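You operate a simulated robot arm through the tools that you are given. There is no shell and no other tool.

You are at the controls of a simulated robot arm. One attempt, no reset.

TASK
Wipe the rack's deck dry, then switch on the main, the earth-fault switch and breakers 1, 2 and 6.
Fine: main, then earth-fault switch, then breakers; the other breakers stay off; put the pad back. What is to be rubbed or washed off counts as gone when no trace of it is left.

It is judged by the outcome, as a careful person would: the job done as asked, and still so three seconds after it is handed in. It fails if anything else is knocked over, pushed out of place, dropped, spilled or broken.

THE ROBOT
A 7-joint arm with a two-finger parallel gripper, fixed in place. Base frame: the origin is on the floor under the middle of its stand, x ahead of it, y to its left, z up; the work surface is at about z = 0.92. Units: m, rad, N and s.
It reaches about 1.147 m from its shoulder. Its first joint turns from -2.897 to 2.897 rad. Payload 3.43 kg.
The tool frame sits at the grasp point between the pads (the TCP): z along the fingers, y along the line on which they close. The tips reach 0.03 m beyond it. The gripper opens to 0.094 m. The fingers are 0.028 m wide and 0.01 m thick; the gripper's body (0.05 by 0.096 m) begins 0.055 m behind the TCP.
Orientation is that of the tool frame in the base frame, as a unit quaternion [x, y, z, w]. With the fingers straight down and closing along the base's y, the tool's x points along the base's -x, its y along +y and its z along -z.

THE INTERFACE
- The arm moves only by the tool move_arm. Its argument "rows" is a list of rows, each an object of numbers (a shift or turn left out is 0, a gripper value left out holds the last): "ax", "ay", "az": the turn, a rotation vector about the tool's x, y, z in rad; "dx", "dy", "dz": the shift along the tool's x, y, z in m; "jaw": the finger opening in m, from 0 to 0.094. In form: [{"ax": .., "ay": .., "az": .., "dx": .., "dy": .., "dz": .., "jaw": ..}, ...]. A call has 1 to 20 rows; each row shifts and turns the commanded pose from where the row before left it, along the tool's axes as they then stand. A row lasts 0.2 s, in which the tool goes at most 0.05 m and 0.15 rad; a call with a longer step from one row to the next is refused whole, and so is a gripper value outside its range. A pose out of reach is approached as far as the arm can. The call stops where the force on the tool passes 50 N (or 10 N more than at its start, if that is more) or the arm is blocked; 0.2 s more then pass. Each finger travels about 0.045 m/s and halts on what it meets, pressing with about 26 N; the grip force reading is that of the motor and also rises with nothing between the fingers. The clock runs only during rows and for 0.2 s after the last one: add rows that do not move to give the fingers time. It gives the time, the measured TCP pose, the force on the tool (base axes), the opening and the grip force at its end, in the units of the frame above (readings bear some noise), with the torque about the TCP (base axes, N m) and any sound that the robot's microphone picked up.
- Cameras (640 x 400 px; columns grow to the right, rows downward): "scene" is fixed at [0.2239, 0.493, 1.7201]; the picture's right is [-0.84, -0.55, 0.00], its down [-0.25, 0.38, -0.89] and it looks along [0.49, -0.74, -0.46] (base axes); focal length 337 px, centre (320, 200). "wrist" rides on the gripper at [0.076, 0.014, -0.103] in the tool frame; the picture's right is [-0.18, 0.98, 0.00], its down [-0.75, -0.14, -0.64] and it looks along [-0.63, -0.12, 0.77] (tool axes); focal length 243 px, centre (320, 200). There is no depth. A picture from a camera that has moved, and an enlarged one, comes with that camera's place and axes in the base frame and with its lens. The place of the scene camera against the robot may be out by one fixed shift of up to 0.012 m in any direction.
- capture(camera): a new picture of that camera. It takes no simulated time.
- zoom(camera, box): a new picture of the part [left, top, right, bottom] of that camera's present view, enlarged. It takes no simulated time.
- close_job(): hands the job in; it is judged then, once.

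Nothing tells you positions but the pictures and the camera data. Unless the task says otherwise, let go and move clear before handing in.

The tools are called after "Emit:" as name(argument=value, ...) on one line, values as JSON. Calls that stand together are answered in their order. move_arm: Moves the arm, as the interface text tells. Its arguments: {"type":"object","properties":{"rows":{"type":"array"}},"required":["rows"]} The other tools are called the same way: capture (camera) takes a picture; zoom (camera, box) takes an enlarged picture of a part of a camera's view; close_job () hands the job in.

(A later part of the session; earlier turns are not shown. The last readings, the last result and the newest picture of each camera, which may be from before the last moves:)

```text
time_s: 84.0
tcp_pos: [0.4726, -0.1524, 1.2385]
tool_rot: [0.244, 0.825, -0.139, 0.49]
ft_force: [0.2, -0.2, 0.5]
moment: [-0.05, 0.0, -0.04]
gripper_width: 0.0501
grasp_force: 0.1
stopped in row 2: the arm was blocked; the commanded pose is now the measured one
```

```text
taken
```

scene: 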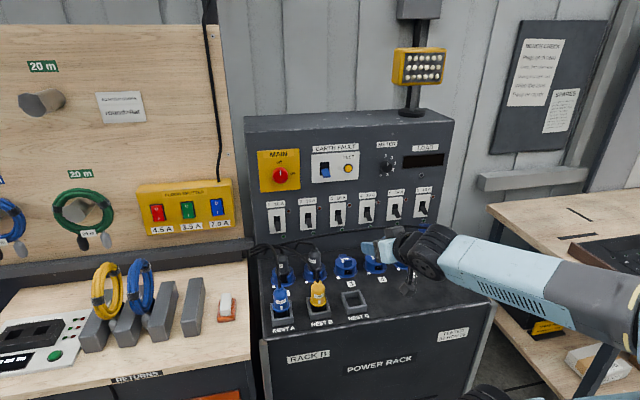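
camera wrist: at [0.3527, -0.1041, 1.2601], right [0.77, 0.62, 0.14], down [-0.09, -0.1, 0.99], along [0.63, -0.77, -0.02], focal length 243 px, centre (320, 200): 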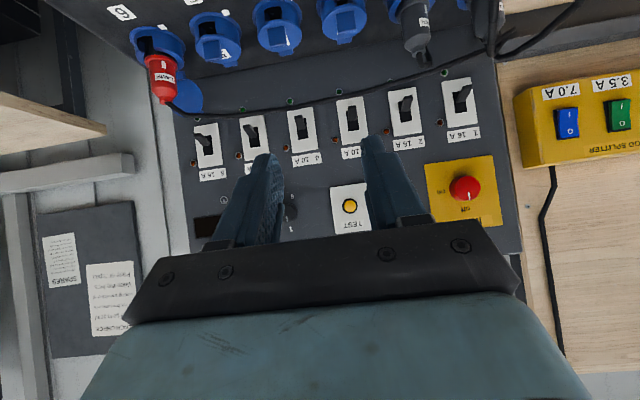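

The wrist hit a limit there because the arm was folded close to its base. From the pictures the panel is vertical at n≈-0.874, the main knob at r≈-0.43, z≈1.266, the earth-fault lever at r≈-0.268, z≈1.267, breakers at z≈1.081 spaced 0.116 m. I'll move further out toward the main knob and try the horizontal attitude there.

Emit:
move_arm(rows=[{"dx": -0.0222, "dy": 0.0174, "dz": 0.0327}, {"dx": -0.0222, "dy": 0.0174, "dz": 0.0327}, {"dx": -0.0222, "dy": 0.0174, "dz": 0.0327}, {"dx": -0.0222, "dy": 0.0174, "dz": 0.0327}, {"dx": -0.0222, "dy": 0.0174, "dz": 0.0327}, {"dx": -0.0222, "dy": 0.0174, "dz": 0.0327}, {"dx": -0.0222, "dy": 0.0174, "dz": 0.0327}, {"dx": -0.0222, "dy": 0.0174, "dz": 0.0327}, {}])

Emit:
capture(camera="scene")

Emit:
capture(camera="wrist")

```text
time_s: 86.0
tcp_pos: [0.8148, -0.2004, 1.267]
tool_rot: [0.242, 0.826, -0.138, 0.489]
ft_force: [-1.6, -10.6, -0.5]
moment: [0.34, -0.12, 0.68]
gripper_width: 0.0501
grasp_force: 0.1
```

```text
taken
```

scene: 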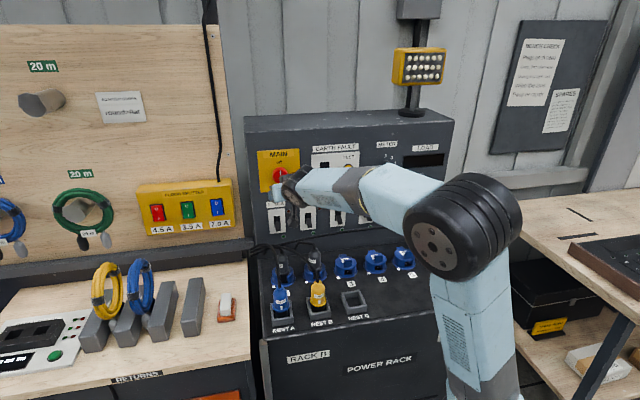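

```text
taken
camera wrist: at [0.7161, -0.1206, 1.2501], right [0.6, 0.78, 0.17], down [-0.25, -0.02, 0.97], along [0.76, -0.62, 0.18], focal length 243 px, centre (320, 200)
```

wrist: 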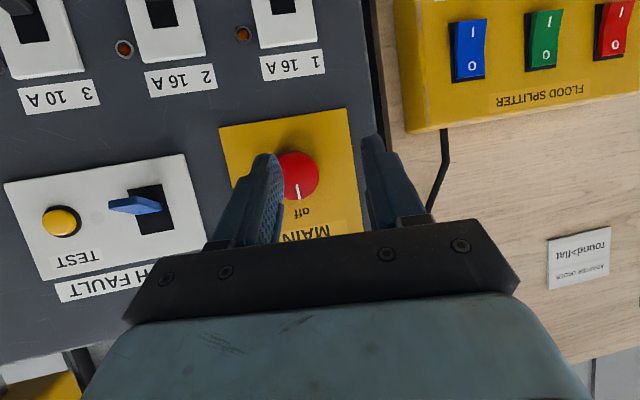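

A side force of about 10 N is showing on the tool. I'll hold still and re-read before anything else.

Emit:
move_arm(rows=[{}])

Emit:
zoom(camera="scene", box=[230, 140, 380, 260])

Emit:
zoom(camera="wrist", box=[180, 100, 460, 275])

```text
time_s: 86.4
tcp_pos: [0.8114, -0.2071, 1.2675]
tool_rot: [0.246, 0.825, -0.141, 0.489]
ft_force: [-0.1, 0.4, -0.4]
moment: [-0.02, 0.0, 0.01]
gripper_width: 0.05
grasp_force: 0.1
```

```text
3.33 times, centred on (305, 200) of scene
camera zoom: at [0.2239, 0.493, 1.7201], right [-0.84, -0.55, 0.0], down [-0.25, 0.38, -0.89], along [0.49, -0.74, -0.46], focal length 1124 px, centre (370, 200)
```

zoom: 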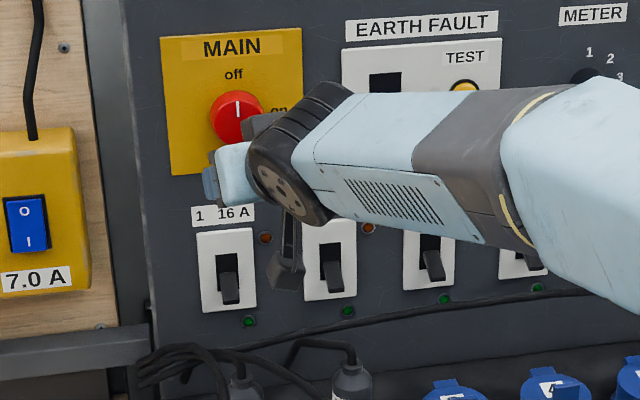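

```text
2.29 times, centred on (320, 188) of wrist
camera zoom: at [0.7143, -0.1254, 1.2501], right [0.61, 0.78, 0.17], down [-0.25, -0.02, 0.97], along [0.75, -0.63, 0.18], focal length 555 px, centre (320, 229)
```

zoom: 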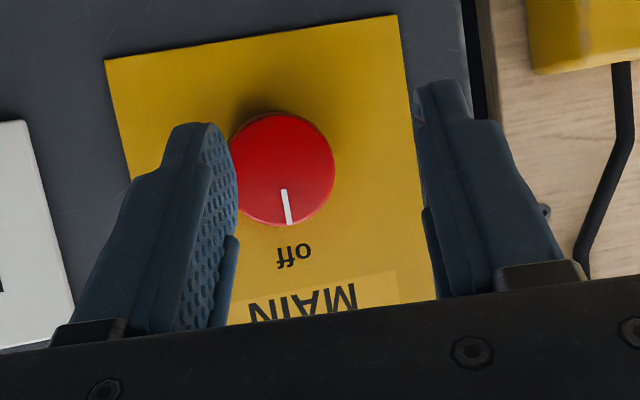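

The force was only a transient (zero now), and the knob still points to "off". Now I'll rotate the tool, at this standoff, to point squarely into the panel.

Emit:
move_arm(rows=[{"ax": 0.0535, "ay": -0.1251, "az": 0.0111}, {"ax": 0.0535, "ay": -0.1251, "az": 0.0111}, {"ax": 0.0535, "ay": -0.1251, "az": 0.0111}, {"ax": 0.0535, "ay": -0.1251, "az": 0.0111}, {}, {}])

Emit:
capture(camera="wrist")

Emit:
capture(camera="scene")

```text
time_s: 87.8
tcp_pos: [0.8133, -0.2067, 1.2672]
tool_rot: [0.271, 0.653, -0.273, 0.652]
ft_force: [-0.3, -0.4, 0.0]
moment: [0.01, 0.0, 0.0]
gripper_width: 0.0502
grasp_force: 0.1
```

```text
taken
camera wrist: at [0.7508, -0.1244, 1.1905], right [0.7, 0.69, 0.18], down [-0.55, 0.36, 0.75], along [0.46, -0.63, 0.63], focal length 243 px, centre (320, 200)
```

wrist: 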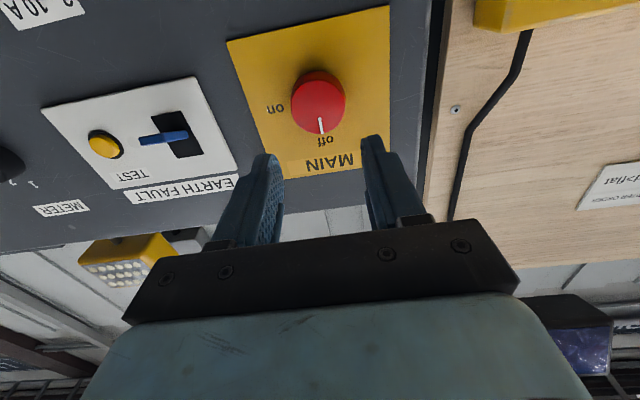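

```text
taken
```

scene: 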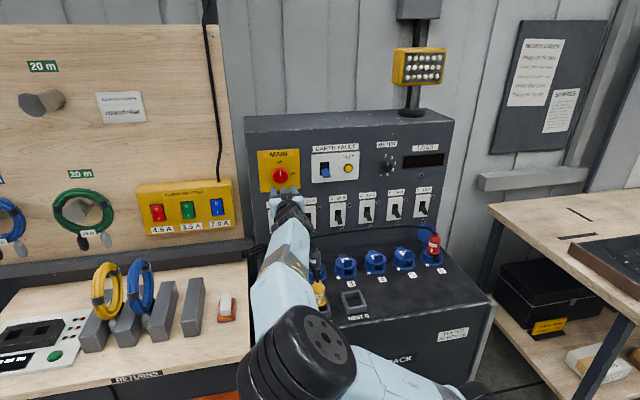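

The arm took an elbow-out posture and the tool now points squarely at the panel, clear of everything. Zooming on the knob for its exact centre and depth.

Emit:
zoom(camera="wrist", box=[230, 30, 410, 180])

Emit:
zoom(camera="wrist", box=[30, 60, 250, 210])

Emit:
zoom(camera="scene", box=[250, 140, 330, 220])

```text
2.67 times, centred on (320, 105) of wrist
camera zoom: at [0.7508, -0.1244, 1.1905], right [0.7, 0.69, 0.18], down [-0.55, 0.36, 0.75], along [0.46, -0.63, 0.63], focal length 647 px, centre (320, 453)
```

zoom: 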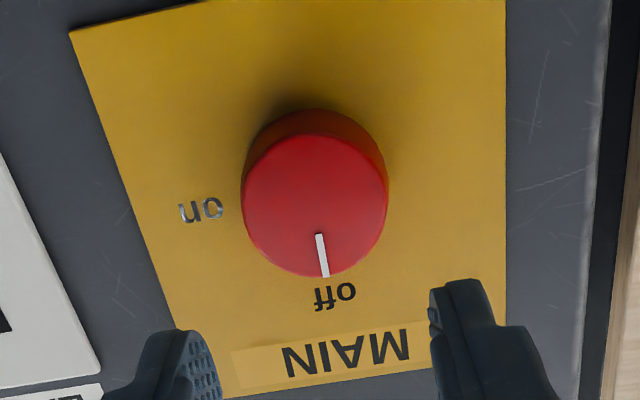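

```text
2.67 times, centred on (140, 135) of wrist
camera zoom: at [0.7508, -0.1244, 1.1905], right [0.7, 0.69, 0.18], down [-0.55, 0.36, 0.75], along [0.46, -0.63, 0.63], focal length 647 px, centre (800, 373)
```

zoom: 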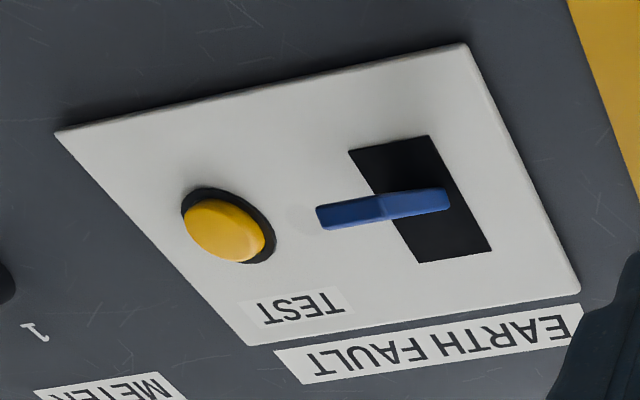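

```text
5.00 times, centred on (290, 180) of scene
camera zoom: at [0.2239, 0.493, 1.7201], right [-0.84, -0.55, 0.0], down [-0.25, 0.38, -0.89], along [0.49, -0.74, -0.46], focal length 1686 px, centre (470, 300)
```

zoom: 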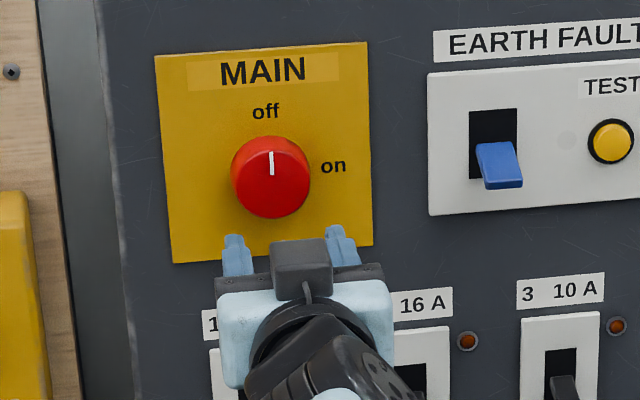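

Knob: centre r≈-0.427, z≈1.2657, about 49 mm diameter, face 31 mm proud. Before gripping, I'll test in free air that the wrist can turn the 90° clockwise.

Emit:
move_arm(rows=[{"jaw": 0.075, "az": 0.1309}, {"az": 0.1309}, {"az": 0.1309}, {"az": 0.1309}, {"az": 0.1309}, {"az": 0.1309}, {"az": 0.1309}, {"az": 0.1309}, {"az": 0.1309}, {"az": 0.1309}, {"az": 0.1309}, {"az": 0.1309}, {}])

Emit:
capture(camera="scene")

Emit:
capture(camera="wrist")

```text
time_s: 90.6
tcp_pos: [0.8137, -0.2074, 1.2665]
tool_rot: [0.654, 0.27, 0.268, 0.654]
ft_force: [0.7, -0.4, 0.4]
moment: [0.02, 0.0, 0.02]
gripper_width: 0.0752
grasp_force: 0.1
```

```text
taken
```

scene: 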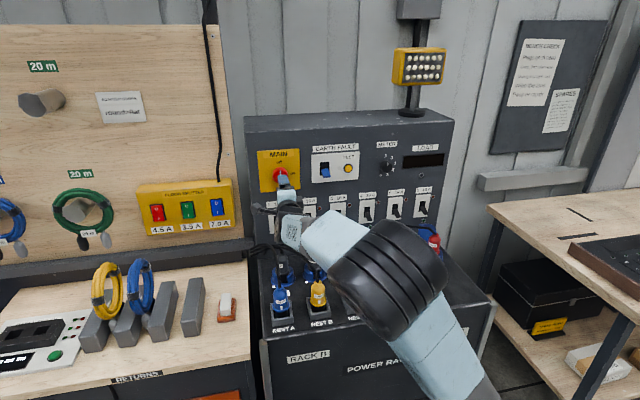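

```text
taken
camera wrist: at [0.7955, -0.0807, 1.2806], right [-0.13, -0.13, 0.98], down [-0.99, -0.07, -0.14], along [0.09, -0.99, -0.12], focal length 243 px, centre (320, 200)
```

wrist: 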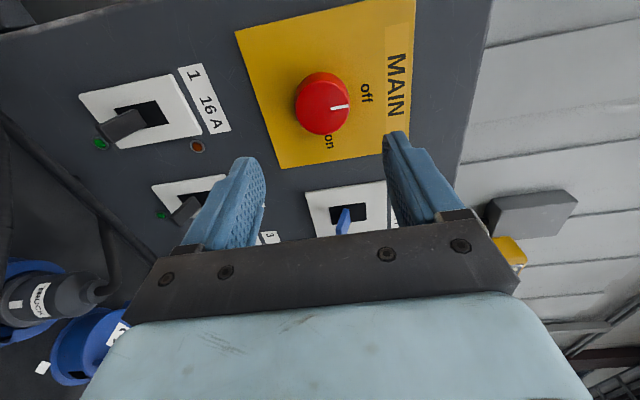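

The wrist can make the quarter turn. I'll turn back, line up on the knob and advance with the fingers open.

Emit:
move_arm(rows=[{"az": -0.1309}, {"az": -0.1309}, {"az": -0.1309}, {"az": -0.1309}, {"az": -0.1309}, {"az": -0.1309}, {"az": -0.1309}, {"az": -0.1309}, {"az": -0.1309}, {"az": -0.1309}, {"az": -0.1309}, {"az": -0.1309}, {}, {}])

Emit:
zoom(camera="wrist", box=[230, 30, 410, 180])

Emit:
capture(camera="scene")

```text
time_s: 93.6
tcp_pos: [0.8128, -0.2075, 1.2683]
tool_rot: [0.271, 0.654, -0.274, 0.651]
ft_force: [-1.0, -0.1, 0.0]
moment: [0.01, 0.03, 0.02]
gripper_width: 0.0746
grasp_force: 0.1
```

```text
2.67 times, centred on (320, 105) of wrist
camera zoom: at [0.7512, -0.1246, 1.1913], right [0.7, 0.69, 0.18], down [-0.55, 0.36, 0.76], along [0.46, -0.63, 0.63], focal length 647 px, centre (320, 453)
```

zoom: 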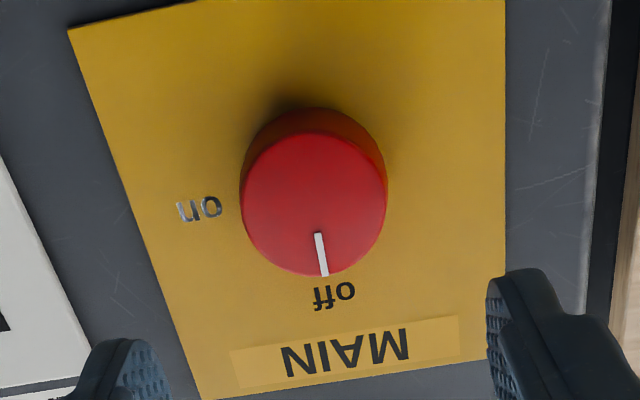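

```text
taken
```

scene: 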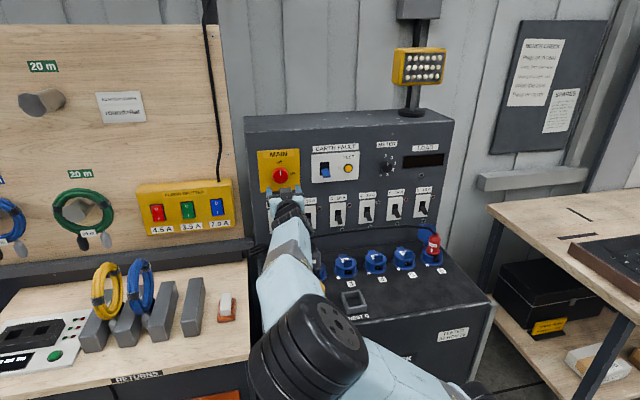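

Emit:
move_arm(rows=[{"dx": 0.0017, "dy": -0.0016, "dz": 0.02}, {"dz": 0.03}, {"dz": 0.025}, {"dz": 0.015}, {}])

Emit:
capture(camera="wrist")

Emit:
zoom(camera="scene", box=[240, 130, 360, 230])

```text
time_s: 94.8
tcp_pos: [0.8764, -0.2728, 1.2675]
tool_rot: [0.271, 0.654, -0.273, 0.652]
ft_force: [-0.6, -0.3, 0.2]
moment: [0.02, 0.0, -0.01]
gripper_width: 0.0752
grasp_force: 0.1
```

```text
taken
camera wrist: at [0.8145, -0.1901, 1.1898], right [0.7, 0.69, 0.18], down [-0.55, 0.36, 0.76], along [0.46, -0.63, 0.63], focal length 243 px, centre (320, 200)
```

wrist: 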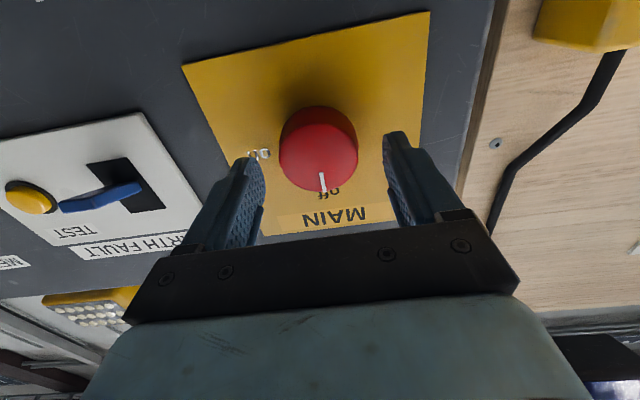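

```text
4.00 times, centred on (300, 180) of scene
camera zoom: at [0.2239, 0.493, 1.7201], right [-0.84, -0.55, 0.0], down [-0.25, 0.38, -0.89], along [0.49, -0.74, -0.46], focal length 1348 px, centre (400, 280)
```

zoom: 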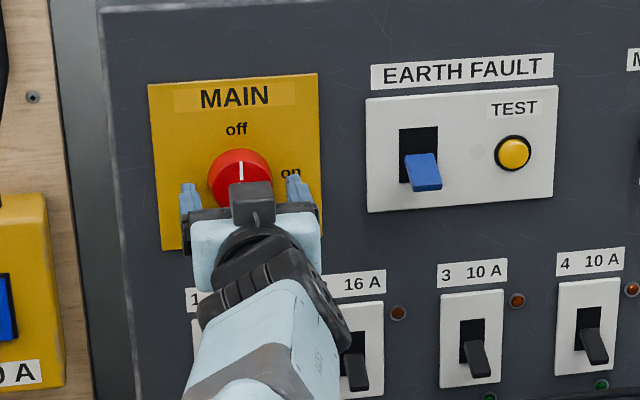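

The knob sits centred between the fingers. Advancing the last 23 mm, then closing on it.

Emit:
move_arm(rows=[{"dz": 0.012}, {"dz": 0.01}, {}])

Emit:
move_arm(rows=[{"jaw": 0.03}, {}, {}, {}, {}, {}])

Emit:
capture(camera="wrist")

Emit:
zoom(camera="scene", box=[240, 130, 360, 230])

```text
time_s: 95.6
tcp_pos: [0.8913, -0.2874, 1.2654]
tool_rot: [0.272, 0.654, -0.273, 0.651]
ft_force: [0.7, -0.7, 0.0]
moment: [0.0, -0.01, -0.02]
gripper_width: 0.0747
grasp_force: 0.1
```

```text
time_s: 97.0
tcp_pos: [0.8904, -0.2879, 1.2662]
tool_rot: [0.272, 0.653, -0.273, 0.651]
ft_force: [-4.3, -2.0, -2.0]
moment: [0.07, 0.09, -0.2]
gripper_width: 0.0531
grasp_force: 45.4
```

```text
taken
camera wrist: at [0.8283, -0.2056, 1.1894], right [0.7, 0.69, 0.18], down [-0.55, 0.36, 0.76], along [0.46, -0.63, 0.63], focal length 243 px, centre (320, 200)
```

wrist: 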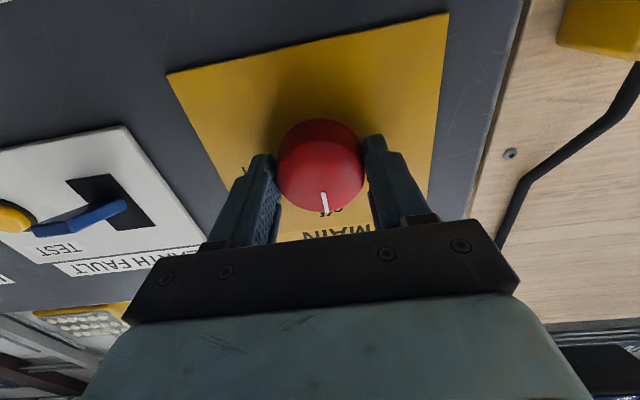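

```text
4.00 times, centred on (300, 180) of scene
camera zoom: at [0.2239, 0.493, 1.7201], right [-0.84, -0.55, 0.0], down [-0.25, 0.38, -0.89], along [0.49, -0.74, -0.46], focal length 1348 px, centre (400, 280)
```

zoom: 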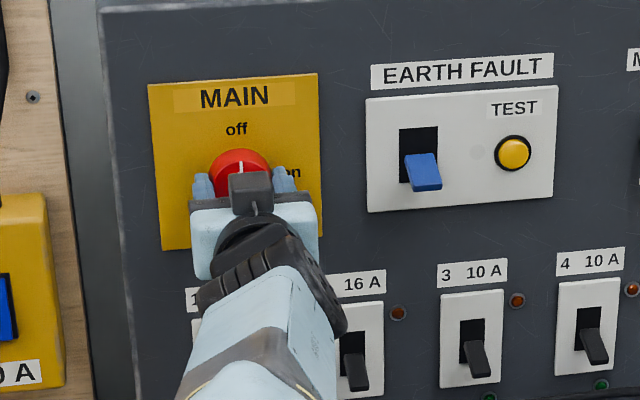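

Gripped at 53 mm. Now turning clockwise in two halves, checking between.

Emit:
move_arm(rows=[{"az": 0.08}, {"az": 0.1}, {"az": 0.12}, {"az": 0.12}, {"az": 0.12}, {}])

Emit:
capture(camera="wrist")

Emit:
zoom(camera="scene", box=[240, 130, 360, 230])

```text
time_s: 98.4
tcp_pos: [0.8911, -0.2866, 1.2659]
tool_rot: [0.435, 0.557, -0.087, 0.702]
ft_force: [5.3, -3.0, 6.4]
moment: [-0.36, -0.37, 0.2]
gripper_width: 0.053
grasp_force: 45.2
```

```text
taken
camera wrist: at [0.8554, -0.1787, 1.2076], right [0.53, 0.53, 0.66], down [-0.81, 0.1, 0.57], along [0.24, -0.84, 0.48], focal length 243 px, centre (320, 200)
```

wrist: 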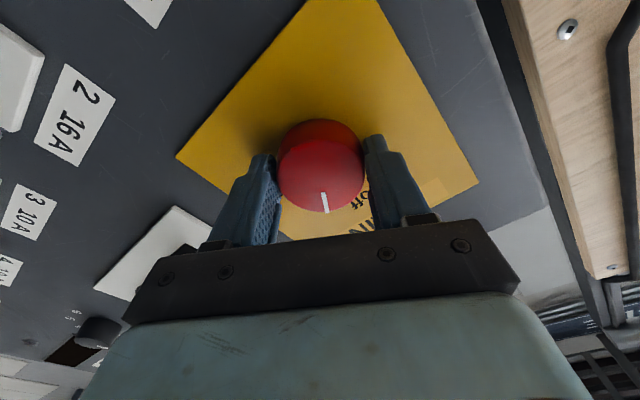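

```text
4.00 times, centred on (300, 180) of scene
camera zoom: at [0.2239, 0.493, 1.7201], right [-0.84, -0.55, 0.0], down [-0.25, 0.38, -0.89], along [0.49, -0.74, -0.46], focal length 1348 px, centre (400, 280)
```

zoom: 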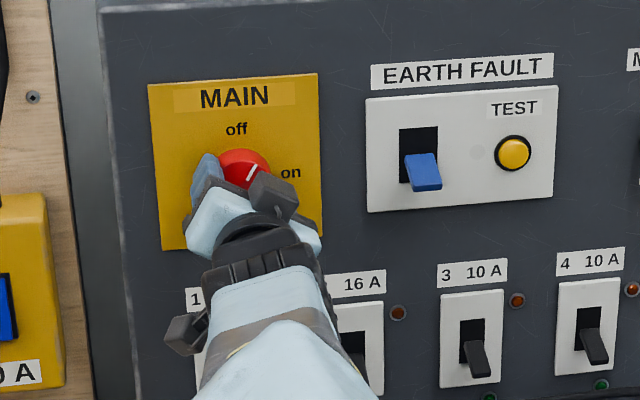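

The knob turns with the grip. Continuing to the full quarter turn.

Emit:
move_arm(rows=[{"az": 0.12}, {"az": 0.12}, {"az": 0.12}, {"az": 0.12}, {"az": 0.12}, {"az": 0.12}, {"az": 0.12}, {"az": 0.12}, {"az": 0.07}, {}])

Emit:
capture(camera="wrist")

Emit:
zoom(camera="scene", box=[240, 130, 360, 230])

```text
time_s: 100.6
tcp_pos: [0.8893, -0.2869, 1.2685]
tool_rot: [0.653, 0.27, 0.27, 0.655]
ft_force: [22.2, 2.6, 38.2]
moment: [-1.24, -0.34, 0.51]
gripper_width: 0.0529
grasp_force: 45.1
```

```text
taken
camera wrist: at [0.8727, -0.1604, 1.2813], right [-0.13, -0.13, 0.98], down [-0.99, -0.08, -0.14], along [0.09, -0.99, -0.12], focal length 243 px, centre (320, 200)
```

wrist: 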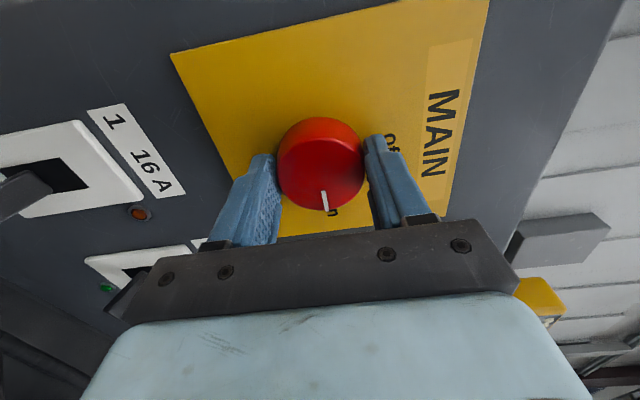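

```text
4.00 times, centred on (300, 180) of scene
camera zoom: at [0.2239, 0.493, 1.7201], right [-0.84, -0.55, 0.0], down [-0.25, 0.38, -0.89], along [0.49, -0.74, -0.46], focal length 1348 px, centre (400, 280)
```

zoom: 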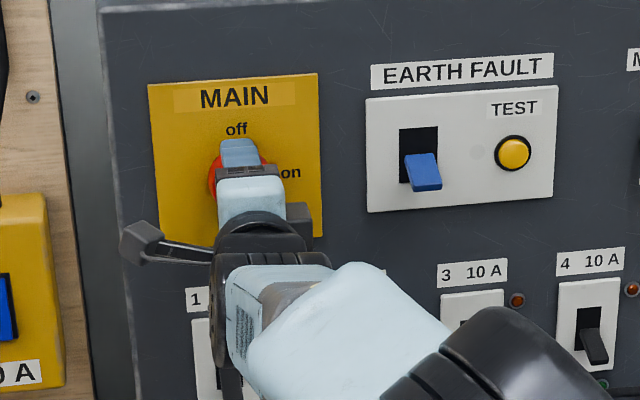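

The marker now points to "on". I'll open the fingers and back straight out, then check that it stays.

Emit:
move_arm(rows=[{"jaw": 0.075}, {}, {}, {"dz": -0.02}, {"dz": -0.03}, {"dz": -0.04}, {"dz": -0.04}, {}])

Emit:
capture(camera="wrist")

Emit:
zoom(camera="scene", box=[240, 130, 360, 230])

```text
time_s: 102.4
tcp_pos: [0.8004, -0.1959, 1.2643]
tool_rot: [0.654, 0.27, 0.27, 0.653]
ft_force: [0.0, 0.3, -0.4]
moment: [0.02, -0.01, 0.04]
gripper_width: 0.0753
grasp_force: 0.1
```

```text
taken
camera wrist: at [0.783, -0.0685, 1.2786], right [-0.13, -0.13, 0.98], down [-0.99, -0.07, -0.14], along [0.09, -0.99, -0.12], focal length 243 px, centre (320, 200)
```

wrist: 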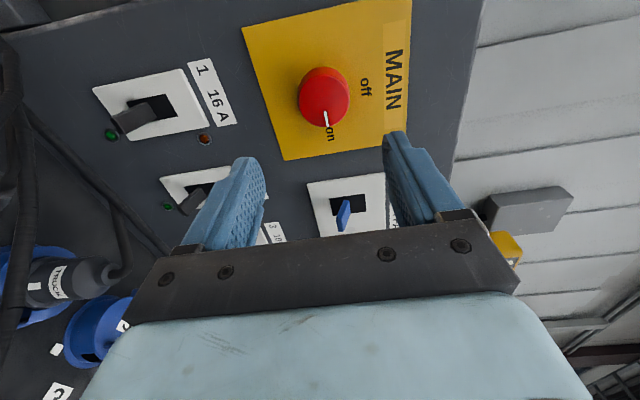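

```text
4.00 times, centred on (300, 180) of scene
camera zoom: at [0.2239, 0.493, 1.7201], right [-0.84, -0.55, 0.0], down [-0.25, 0.38, -0.89], along [0.49, -0.74, -0.46], focal length 1348 px, centre (400, 280)
```

zoom: 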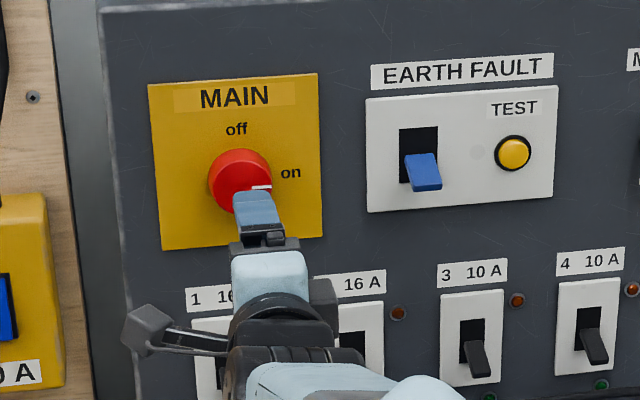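

Emit:
zoom(camera="wrist", box=[260, 40, 420, 160])

Emit:
zoom(camera="scene", box=[260, 150, 320, 200])

```text
3.33 times, centred on (340, 100) of wrist
camera zoom: at [0.783, -0.0685, 1.2786], right [-0.13, -0.13, 0.98], down [-0.99, -0.07, -0.14], along [0.09, -0.99, -0.12], focal length 809 px, centre (253, 533)
```

zoom: 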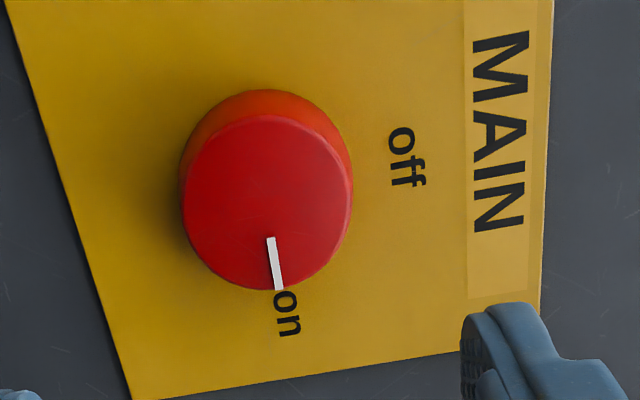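

```text
8.00 times, centred on (290, 175) of scene
camera zoom: at [0.2239, 0.493, 1.7201], right [-0.84, -0.55, 0.0], down [-0.25, 0.38, -0.89], along [0.49, -0.74, -0.46], focal length 2697 px, centre (560, 400)
```

zoom: 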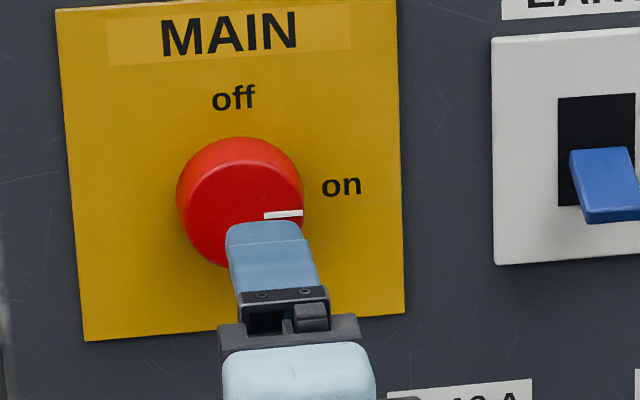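

Main is on (marker level, pointing to "on"). Next the earth-fault lever; zooming to fix its position.

Emit:
zoom(camera="wrist", box=[280, 160, 400, 245])

Emit:
zoom(camera="scene", box=[305, 140, 365, 190])

```text
4.71 times, centred on (340, 202) of wrist
camera zoom: at [0.783, -0.0685, 1.2786], right [-0.13, -0.13, 0.98], down [-0.99, -0.07, -0.14], along [0.09, -0.99, -0.12], focal length 1142 px, centre (226, 188)
```

zoom: 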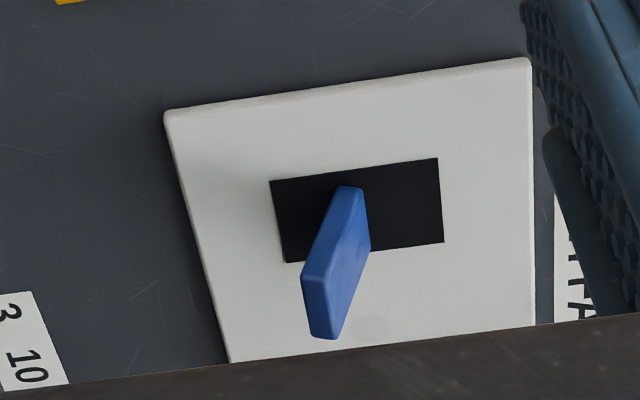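

```text
8.00 times, centred on (335, 165) of scene
camera zoom: at [0.2239, 0.493, 1.7201], right [-0.84, -0.55, 0.0], down [-0.25, 0.38, -0.89], along [0.49, -0.74, -0.46], focal length 2697 px, centre (200, 480)
```

zoom: 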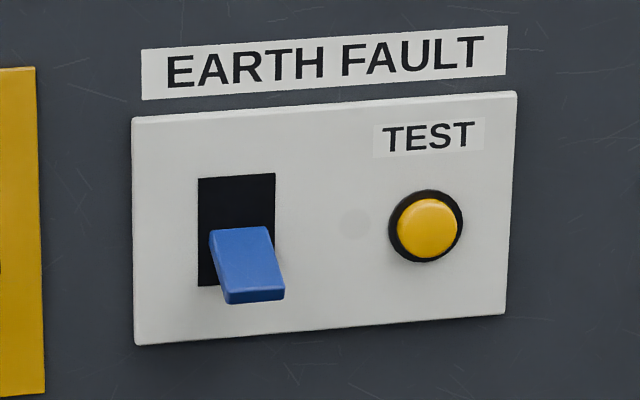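

The earth-fault slot is centred at r≈-0.267, z≈1.278, with the lever tip at n≈-0.826, z≈1.262 (down = off). I'll close the fingers and place them in front of and below the lever, clear of the TEST button.

Emit:
move_arm(rows=[{"jaw": 0.0, "dx": -0.03, "dy": -0.006}, {"dx": -0.04, "dy": -0.006}, {"dx": -0.04, "dy": -0.006}, {"dx": -0.04, "dy": -0.006}, {"dx": -0.0114, "dy": -0.0023}, {"dz": 0.025}, {"dz": 0.0305}, {}])

Emit:
capture(camera="wrist")

Emit:
zoom(camera="scene", box=[260, 120, 420, 240])

```text
time_s: 104.2
tcp_pos: [0.7248, -0.3484, 1.2388]
tool_rot: [0.655, 0.27, 0.267, 0.653]
ft_force: [0.7, 0.3, -0.2]
moment: [-0.01, 0.0, 0.01]
gripper_width: 0.0
grasp_force: 25.8
```

```text
taken
camera wrist: at [0.7073, -0.2217, 1.253], right [-0.13, -0.13, 0.98], down [-0.99, -0.07, -0.14], along [0.09, -0.99, -0.12], focal length 243 px, centre (320, 200)
```

wrist: 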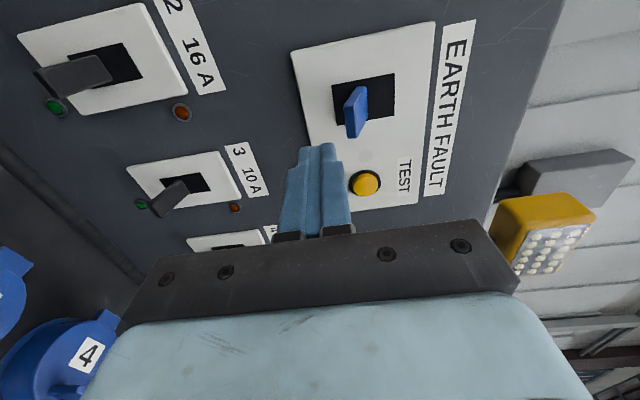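

```text
3.33 times, centred on (340, 180) of scene
camera zoom: at [0.2239, 0.493, 1.7201], right [-0.84, -0.55, 0.0], down [-0.25, 0.38, -0.89], along [0.49, -0.74, -0.46], focal length 1124 px, centre (253, 267)
```

zoom: 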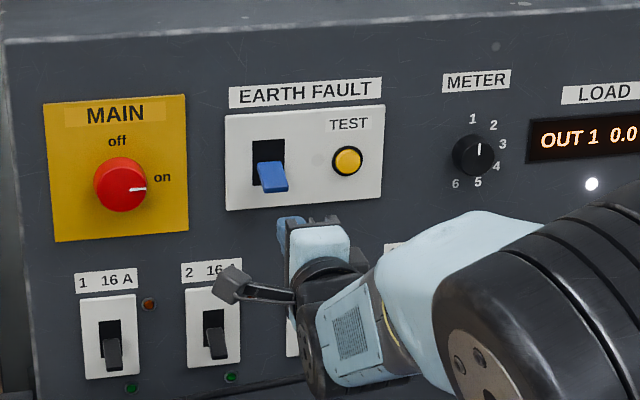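

The LOAD display has woken up ("OUT 1 0.0"), so the main is live. The fingers sit just below the lever; advancing under it.

Emit:
move_arm(rows=[{"dz": 0.02}, {"dz": 0.015}, {}])

Emit:
zoom(camera="wrist", box=[250, 60, 450, 220])

Emit:
zoom(camera="scene", box=[300, 140, 370, 200])

```text
time_s: 105.0
tcp_pos: [0.7476, -0.3725, 1.2397]
tool_rot: [0.654, 0.27, 0.268, 0.654]
ft_force: [0.5, 1.6, 0.0]
moment: [-0.03, 0.02, -0.01]
gripper_width: 0.0
grasp_force: 25.9
```

```text
2.50 times, centred on (350, 140) of wrist
camera zoom: at [0.73, -0.247, 1.2536], right [-0.13, -0.13, 0.98], down [-0.99, -0.07, -0.14], along [0.09, -0.99, -0.12], focal length 606 px, centre (245, 350)
```

zoom: 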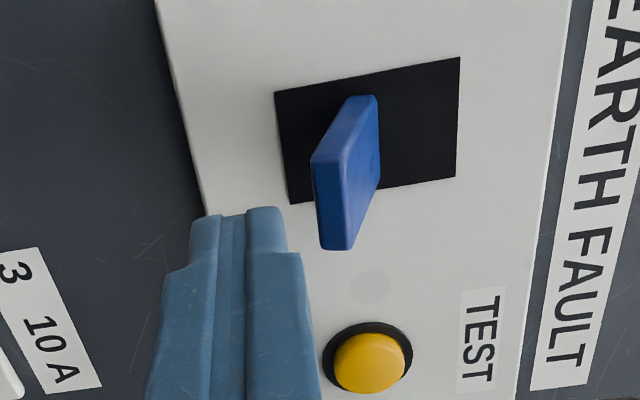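

```text
6.67 times, centred on (335, 170) of scene
camera zoom: at [0.2239, 0.493, 1.7201], right [-0.84, -0.55, 0.0], down [-0.25, 0.38, -0.89], along [0.49, -0.74, -0.46], focal length 2248 px, centre (220, 400)
```

zoom: 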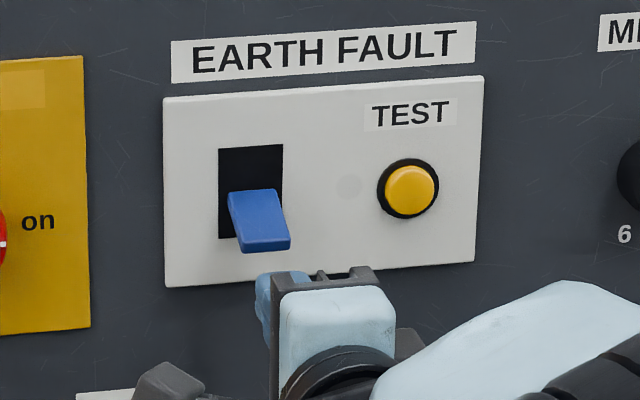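

Clearance under the lever is good. Advancing the rest, then raising in small steps.

Emit:
move_arm(rows=[{"dz": 0.015}, {"dz": 0.011}, {}])

Emit:
move_arm(rows=[{"dy": 0.006}, {"dy": 0.005}, {"dy": 0.004}, {}])

Emit:
zoom(camera="wrist", box=[250, 60, 450, 220])

Emit:
zoom(camera="scene", box=[300, 140, 370, 200])

```text
time_s: 105.8
tcp_pos: [0.7681, -0.3912, 1.24]
tool_rot: [0.654, 0.27, 0.269, 0.653]
ft_force: [0.1, 0.9, 1.3]
moment: [0.01, -0.01, 0.0]
gripper_width: 0.0
grasp_force: 26.0
```

```text
time_s: 106.8
tcp_pos: [0.7668, -0.3926, 1.2558]
tool_rot: [0.655, 0.269, 0.268, 0.653]
ft_force: [-0.7, 0.9, -1.4]
moment: [0.02, 0.0, 0.01]
gripper_width: 0.0003
grasp_force: 25.3
```

```text
2.50 times, centred on (350, 140) of wrist
camera zoom: at [0.7488, -0.2657, 1.2685], right [-0.13, -0.13, 0.98], down [-0.99, -0.07, -0.14], along [0.09, -0.99, -0.12], focal length 606 px, centre (245, 350)
```

zoom: 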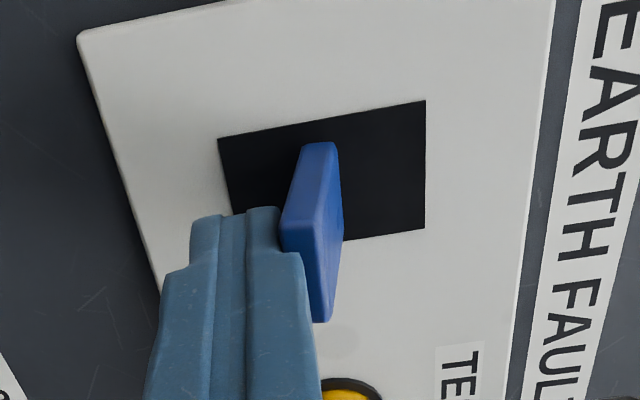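

```text
6.67 times, centred on (335, 170) of scene
camera zoom: at [0.2239, 0.493, 1.7201], right [-0.84, -0.55, 0.0], down [-0.25, 0.38, -0.89], along [0.49, -0.74, -0.46], focal length 2248 px, centre (220, 400)
```

zoom: 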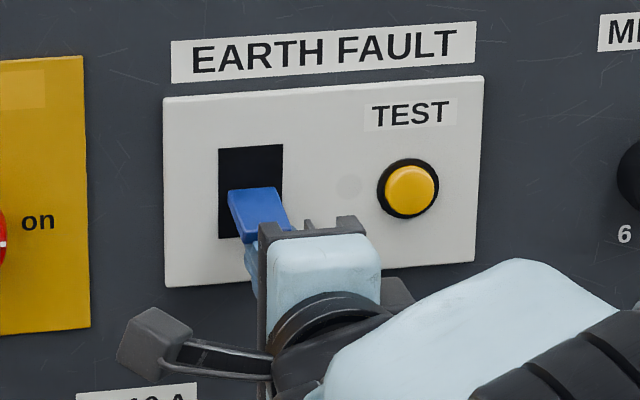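

The finger is just under the lever. Raising further in small steps and watching the force.

Emit:
move_arm(rows=[{"dy": 0.004}, {"dy": 0.004}, {"dy": 0.003}, {}])

Emit:
zoom(camera="wrist", box=[250, 60, 450, 220])

```text
time_s: 107.8
tcp_pos: [0.7672, -0.3918, 1.2664]
tool_rot: [0.654, 0.269, 0.269, 0.653]
ft_force: [-0.7, -0.6, -0.4]
moment: [0.0, 0.01, -0.02]
gripper_width: 0.0
grasp_force: 26.1
```

```text
2.50 times, centred on (350, 140) of wrist
camera zoom: at [0.7493, -0.2658, 1.2796], right [-0.13, -0.13, 0.98], down [-0.99, -0.07, -0.14], along [0.09, -0.99, -0.12], focal length 606 px, centre (245, 350)
```

zoom: 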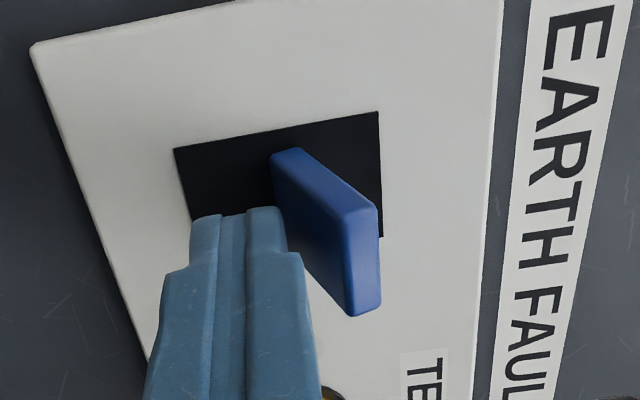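

The lever has snapped up. Lowering slightly and backing out to verify.

Emit:
move_arm(rows=[{"dy": -0.006}, {"dz": -0.03}, {"dz": -0.04}, {"dz": -0.04}, {}])

Emit:
capture(camera="wrist")

Emit:
zoom(camera="scene", box=[245, 120, 455, 250])

```text
time_s: 109.0
tcp_pos: [0.6897, -0.3168, 1.2583]
tool_rot: [0.654, 0.27, 0.268, 0.654]
ft_force: [1.0, -0.6, 0.3]
moment: [0.02, -0.02, 0.03]
gripper_width: 0.0
grasp_force: 26.2
```

```text
taken
camera wrist: at [0.6733, -0.1895, 1.2722], right [-0.13, -0.13, 0.98], down [-0.99, -0.07, -0.14], along [0.09, -0.99, -0.12], focal length 243 px, centre (320, 200)
```

wrist: 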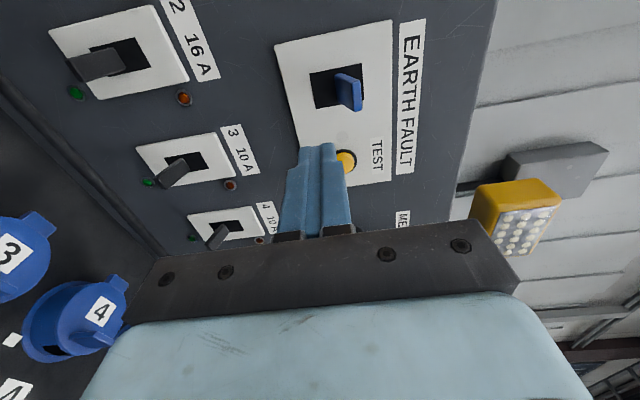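

```text
3.05 times, centred on (350, 185) of scene
camera zoom: at [0.2239, 0.493, 1.7201], right [-0.84, -0.55, 0.0], down [-0.25, 0.38, -0.89], along [0.49, -0.74, -0.46], focal length 1027 px, centre (229, 246)
```

zoom: 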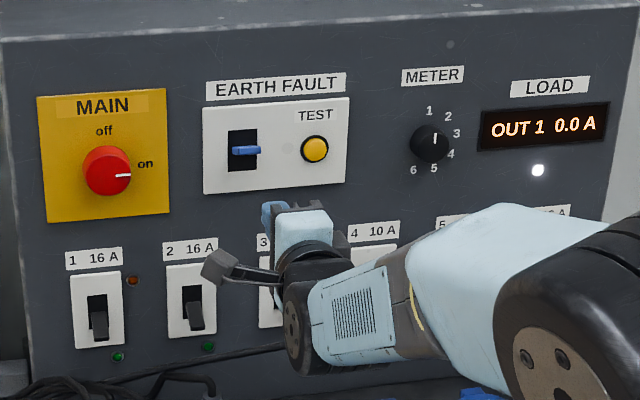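

Earth-fault is on (lever up), display shows "OUT 1 0.0 A". For the breakers, plugs and a cable sit close below, so I'll come from above with the tool tilted ~50° down, pinch each lever sideways and lift it. First re-orienting at standoff.

Emit:
move_arm(rows=[{"dz": -0.03}, {"az": -0.1309}, {"az": -0.1309}, {"az": -0.1309}, {"az": -0.1309}, {"az": -0.1309}, {"az": -0.1309}, {"az": -0.1309}, {"az": -0.1309}, {"az": -0.1309}, {"az": -0.1309}, {"az": -0.1309}, {"az": -0.1309}, {}])

Emit:
move_arm(rows=[{"ay": 0.1247, "jaw": 0.045}, {"ay": 0.1247}, {"ay": 0.1247}, {"ay": 0.1247}, {"ay": 0.1247}, {"ay": 0.1247}, {"ay": 0.1247}, {}])

Emit:
capture(camera="wrist")

Emit:
capture(camera="scene")

```text
time_s: 112.0
tcp_pos: [0.6699, -0.2932, 1.2592]
tool_rot: [0.271, 0.654, -0.273, 0.651]
ft_force: [0.0, 0.4, -0.3]
moment: [-0.04, -0.01, -0.02]
gripper_width: 0.0
grasp_force: 26.3
```

```text
time_s: 113.8
tcp_pos: [0.6683, -0.2931, 1.261]
tool_rot: [0.361, 0.868, -0.133, 0.314]
ft_force: [0.4, 0.3, -0.2]
moment: [0.02, -0.01, 0.01]
gripper_width: 0.0452
grasp_force: 0.0
```

```text
taken
camera wrist: at [0.5906, -0.1945, 1.2898], right [0.8, 0.59, 0.12], down [0.02, -0.22, 0.98], along [0.6, -0.78, -0.18], focal length 243 px, centre (320, 200)
```

wrist: 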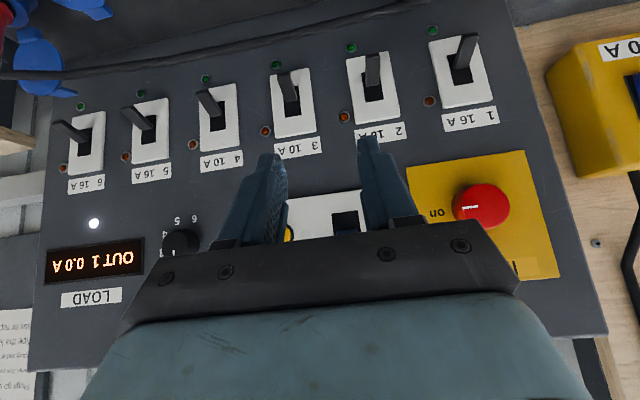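

```text
taken
```

scene: 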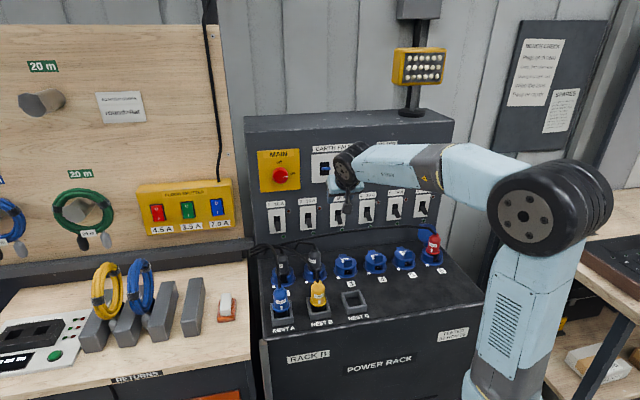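

The tilted pose is reached with the arm well clear. Now moving over breaker 1 to a pre-approach position above its lever for a closer look.

Emit:
move_arm(rows=[{"dy": 0.0467}, {"dy": 0.0467}, {"dy": 0.0467}, {"dy": 0.0466}, {"dz": 0.04, "dx": -0.001}, {"dz": 0.04, "dx": -0.001}, {"dz": 0.042, "dx": -0.001}, {"dz": 0.0408, "dx": -0.001}, {}])

Emit:
capture(camera="wrist")

Emit:
zoom(camera="scene", box=[240, 140, 360, 260])

```text
time_s: 115.8
tcp_pos: [0.8779, -0.2413, 1.1359]
tool_rot: [0.361, 0.868, -0.132, 0.314]
ft_force: [0.2, 0.1, 0.4]
moment: [-0.02, 0.0, -0.01]
gripper_width: 0.045
grasp_force: 0.0
```

```text
taken
camera wrist: at [0.8015, -0.1425, 1.1654], right [0.8, 0.59, 0.12], down [0.02, -0.22, 0.98], along [0.6, -0.78, -0.18], focal length 243 px, centre (320, 200)
```

wrist: 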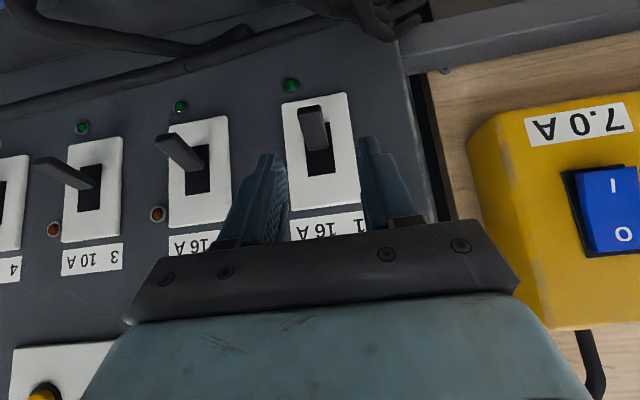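

```text
3.33 times, centred on (300, 200) of scene
camera zoom: at [0.2239, 0.493, 1.7201], right [-0.84, -0.55, 0.0], down [-0.25, 0.38, -0.89], along [0.49, -0.74, -0.46], focal length 1124 px, centre (387, 200)
```

zoom: 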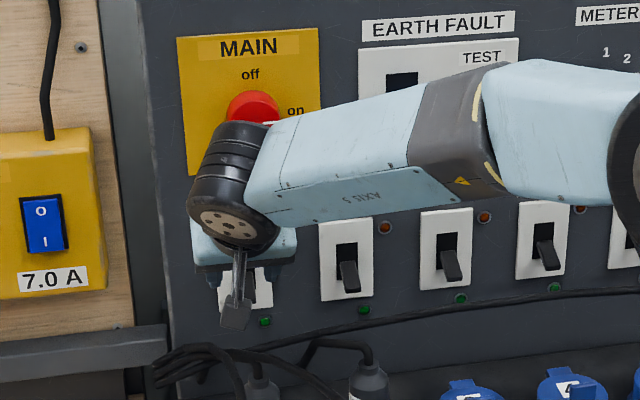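

Emit:
zoom(camera="wrist", box=[250, 70, 410, 190])

Emit:
zoom(camera="wrist", box=[20, 0, 440, 200])

```text
3.33 times, centred on (330, 130) of wrist
camera zoom: at [0.8015, -0.1425, 1.1654], right [0.8, 0.59, 0.12], down [0.02, -0.22, 0.98], along [0.6, -0.78, -0.18], focal length 809 px, centre (287, 433)
```

zoom: 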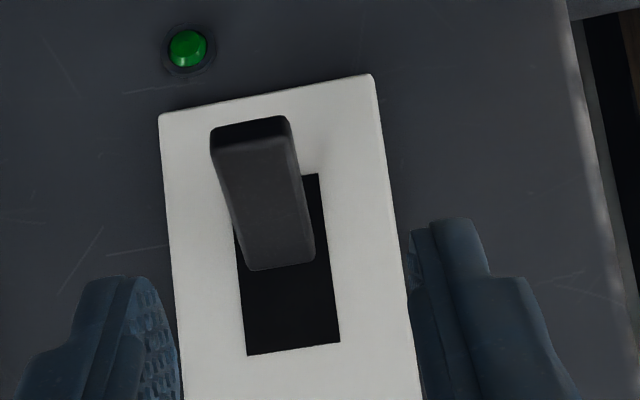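

```text
1.52 times, centred on (230, 100) of wrist
camera zoom: at [0.8015, -0.1425, 1.1654], right [0.8, 0.59, 0.12], down [0.02, -0.22, 0.98], along [0.6, -0.78, -0.18], focal length 370 px, centre (457, 352)
```

zoom: 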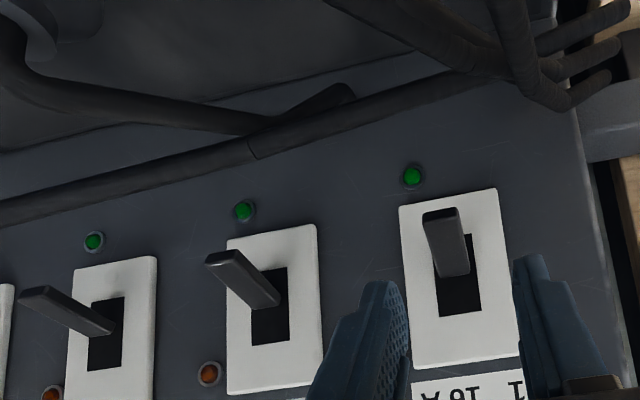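

Lever 1: tip near z≈1.065, n≈-0.835, 17 mm wide, centred at r≈-0.446. I'll shift 4 mm and advance so the fingers straddle it.

Emit:
move_arm(rows=[{"dy": -0.004, "dx": 0.001}, {"dz": 0.025, "dx": 0.0013}, {"dz": 0.02}, {}])

Emit:
capture(camera="wrist")

Emit:
zoom(camera="scene", box=[240, 180, 340, 260])

```text
time_s: 116.8
tcp_pos: [0.8928, -0.2616, 1.1004]
tool_rot: [0.361, 0.868, -0.132, 0.315]
ft_force: [0.1, 0.6, -0.6]
moment: [0.0, -0.03, -0.02]
gripper_width: 0.0449
grasp_force: 0.1
```

```text
taken
camera wrist: at [0.8155, -0.1627, 1.1292], right [0.8, 0.59, 0.12], down [0.02, -0.22, 0.98], along [0.6, -0.78, -0.18], focal length 243 px, centre (320, 200)
```

wrist: 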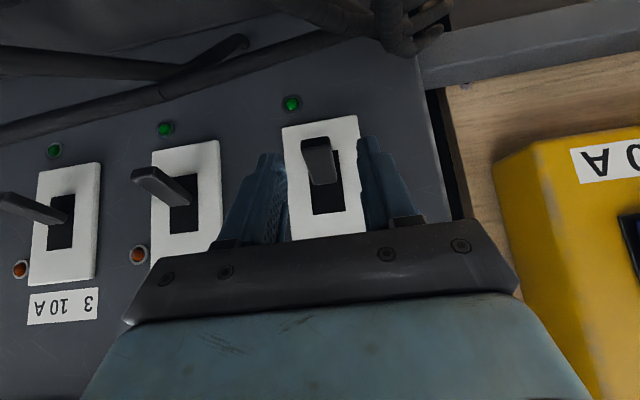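

```text
5.00 times, centred on (290, 220) of scene
camera zoom: at [0.2239, 0.493, 1.7201], right [-0.84, -0.55, 0.0], down [-0.25, 0.38, -0.89], along [0.49, -0.74, -0.46], focal length 1686 px, centre (470, 100)
```

zoom: 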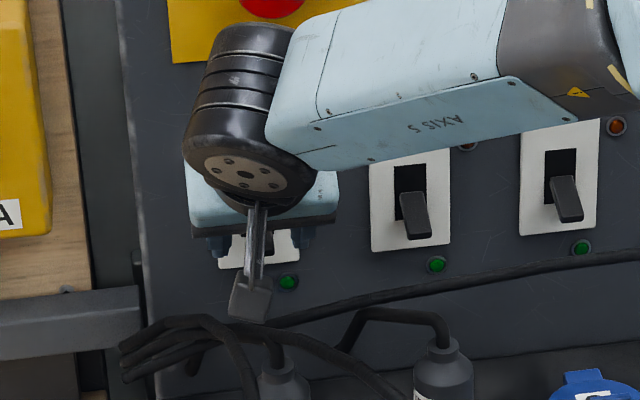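

The lever is centred between the fingers. Advancing the final 29 mm.

Emit:
move_arm(rows=[{"dz": 0.014, "dx": -0.0007}, {"dz": 0.01, "dx": -0.0008}, {"dz": 0.005}, {}])

Emit:
zoom(camera="wrist", box=[230, 80, 430, 240])

Emit:
zoom(camera="scene", box=[240, 180, 340, 260])

```text
time_s: 117.8
tcp_pos: [0.9058, -0.2752, 1.0805]
tool_rot: [0.36, 0.868, -0.132, 0.315]
ft_force: [0.2, 0.9, 0.4]
moment: [0.02, 0.01, -0.01]
gripper_width: 0.0452
grasp_force: 0.0
```

```text
2.50 times, centred on (330, 160) of wrist
camera zoom: at [0.8287, -0.1759, 1.109], right [0.8, 0.59, 0.12], down [0.02, -0.22, 0.98], along [0.6, -0.78, -0.18], focal length 606 px, centre (295, 300)
```

zoom: 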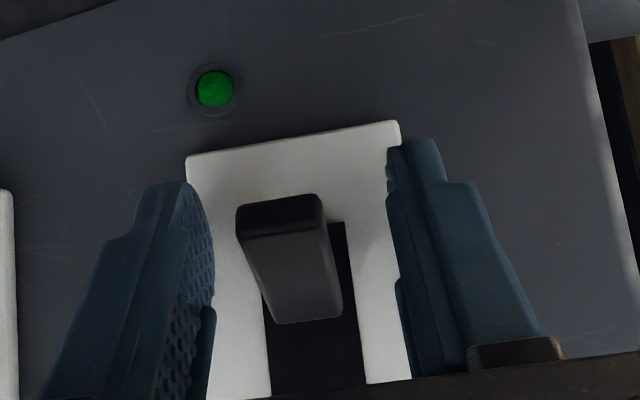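

```text
5.00 times, centred on (290, 220) of scene
camera zoom: at [0.2239, 0.493, 1.7201], right [-0.84, -0.55, 0.0], down [-0.25, 0.38, -0.89], along [0.49, -0.74, -0.46], focal length 1686 px, centre (470, 100)
```

zoom: 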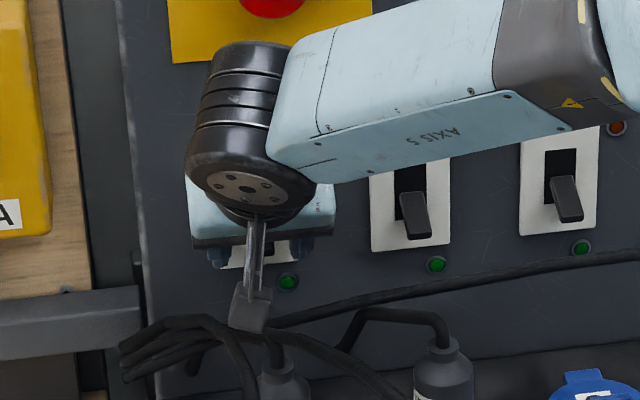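

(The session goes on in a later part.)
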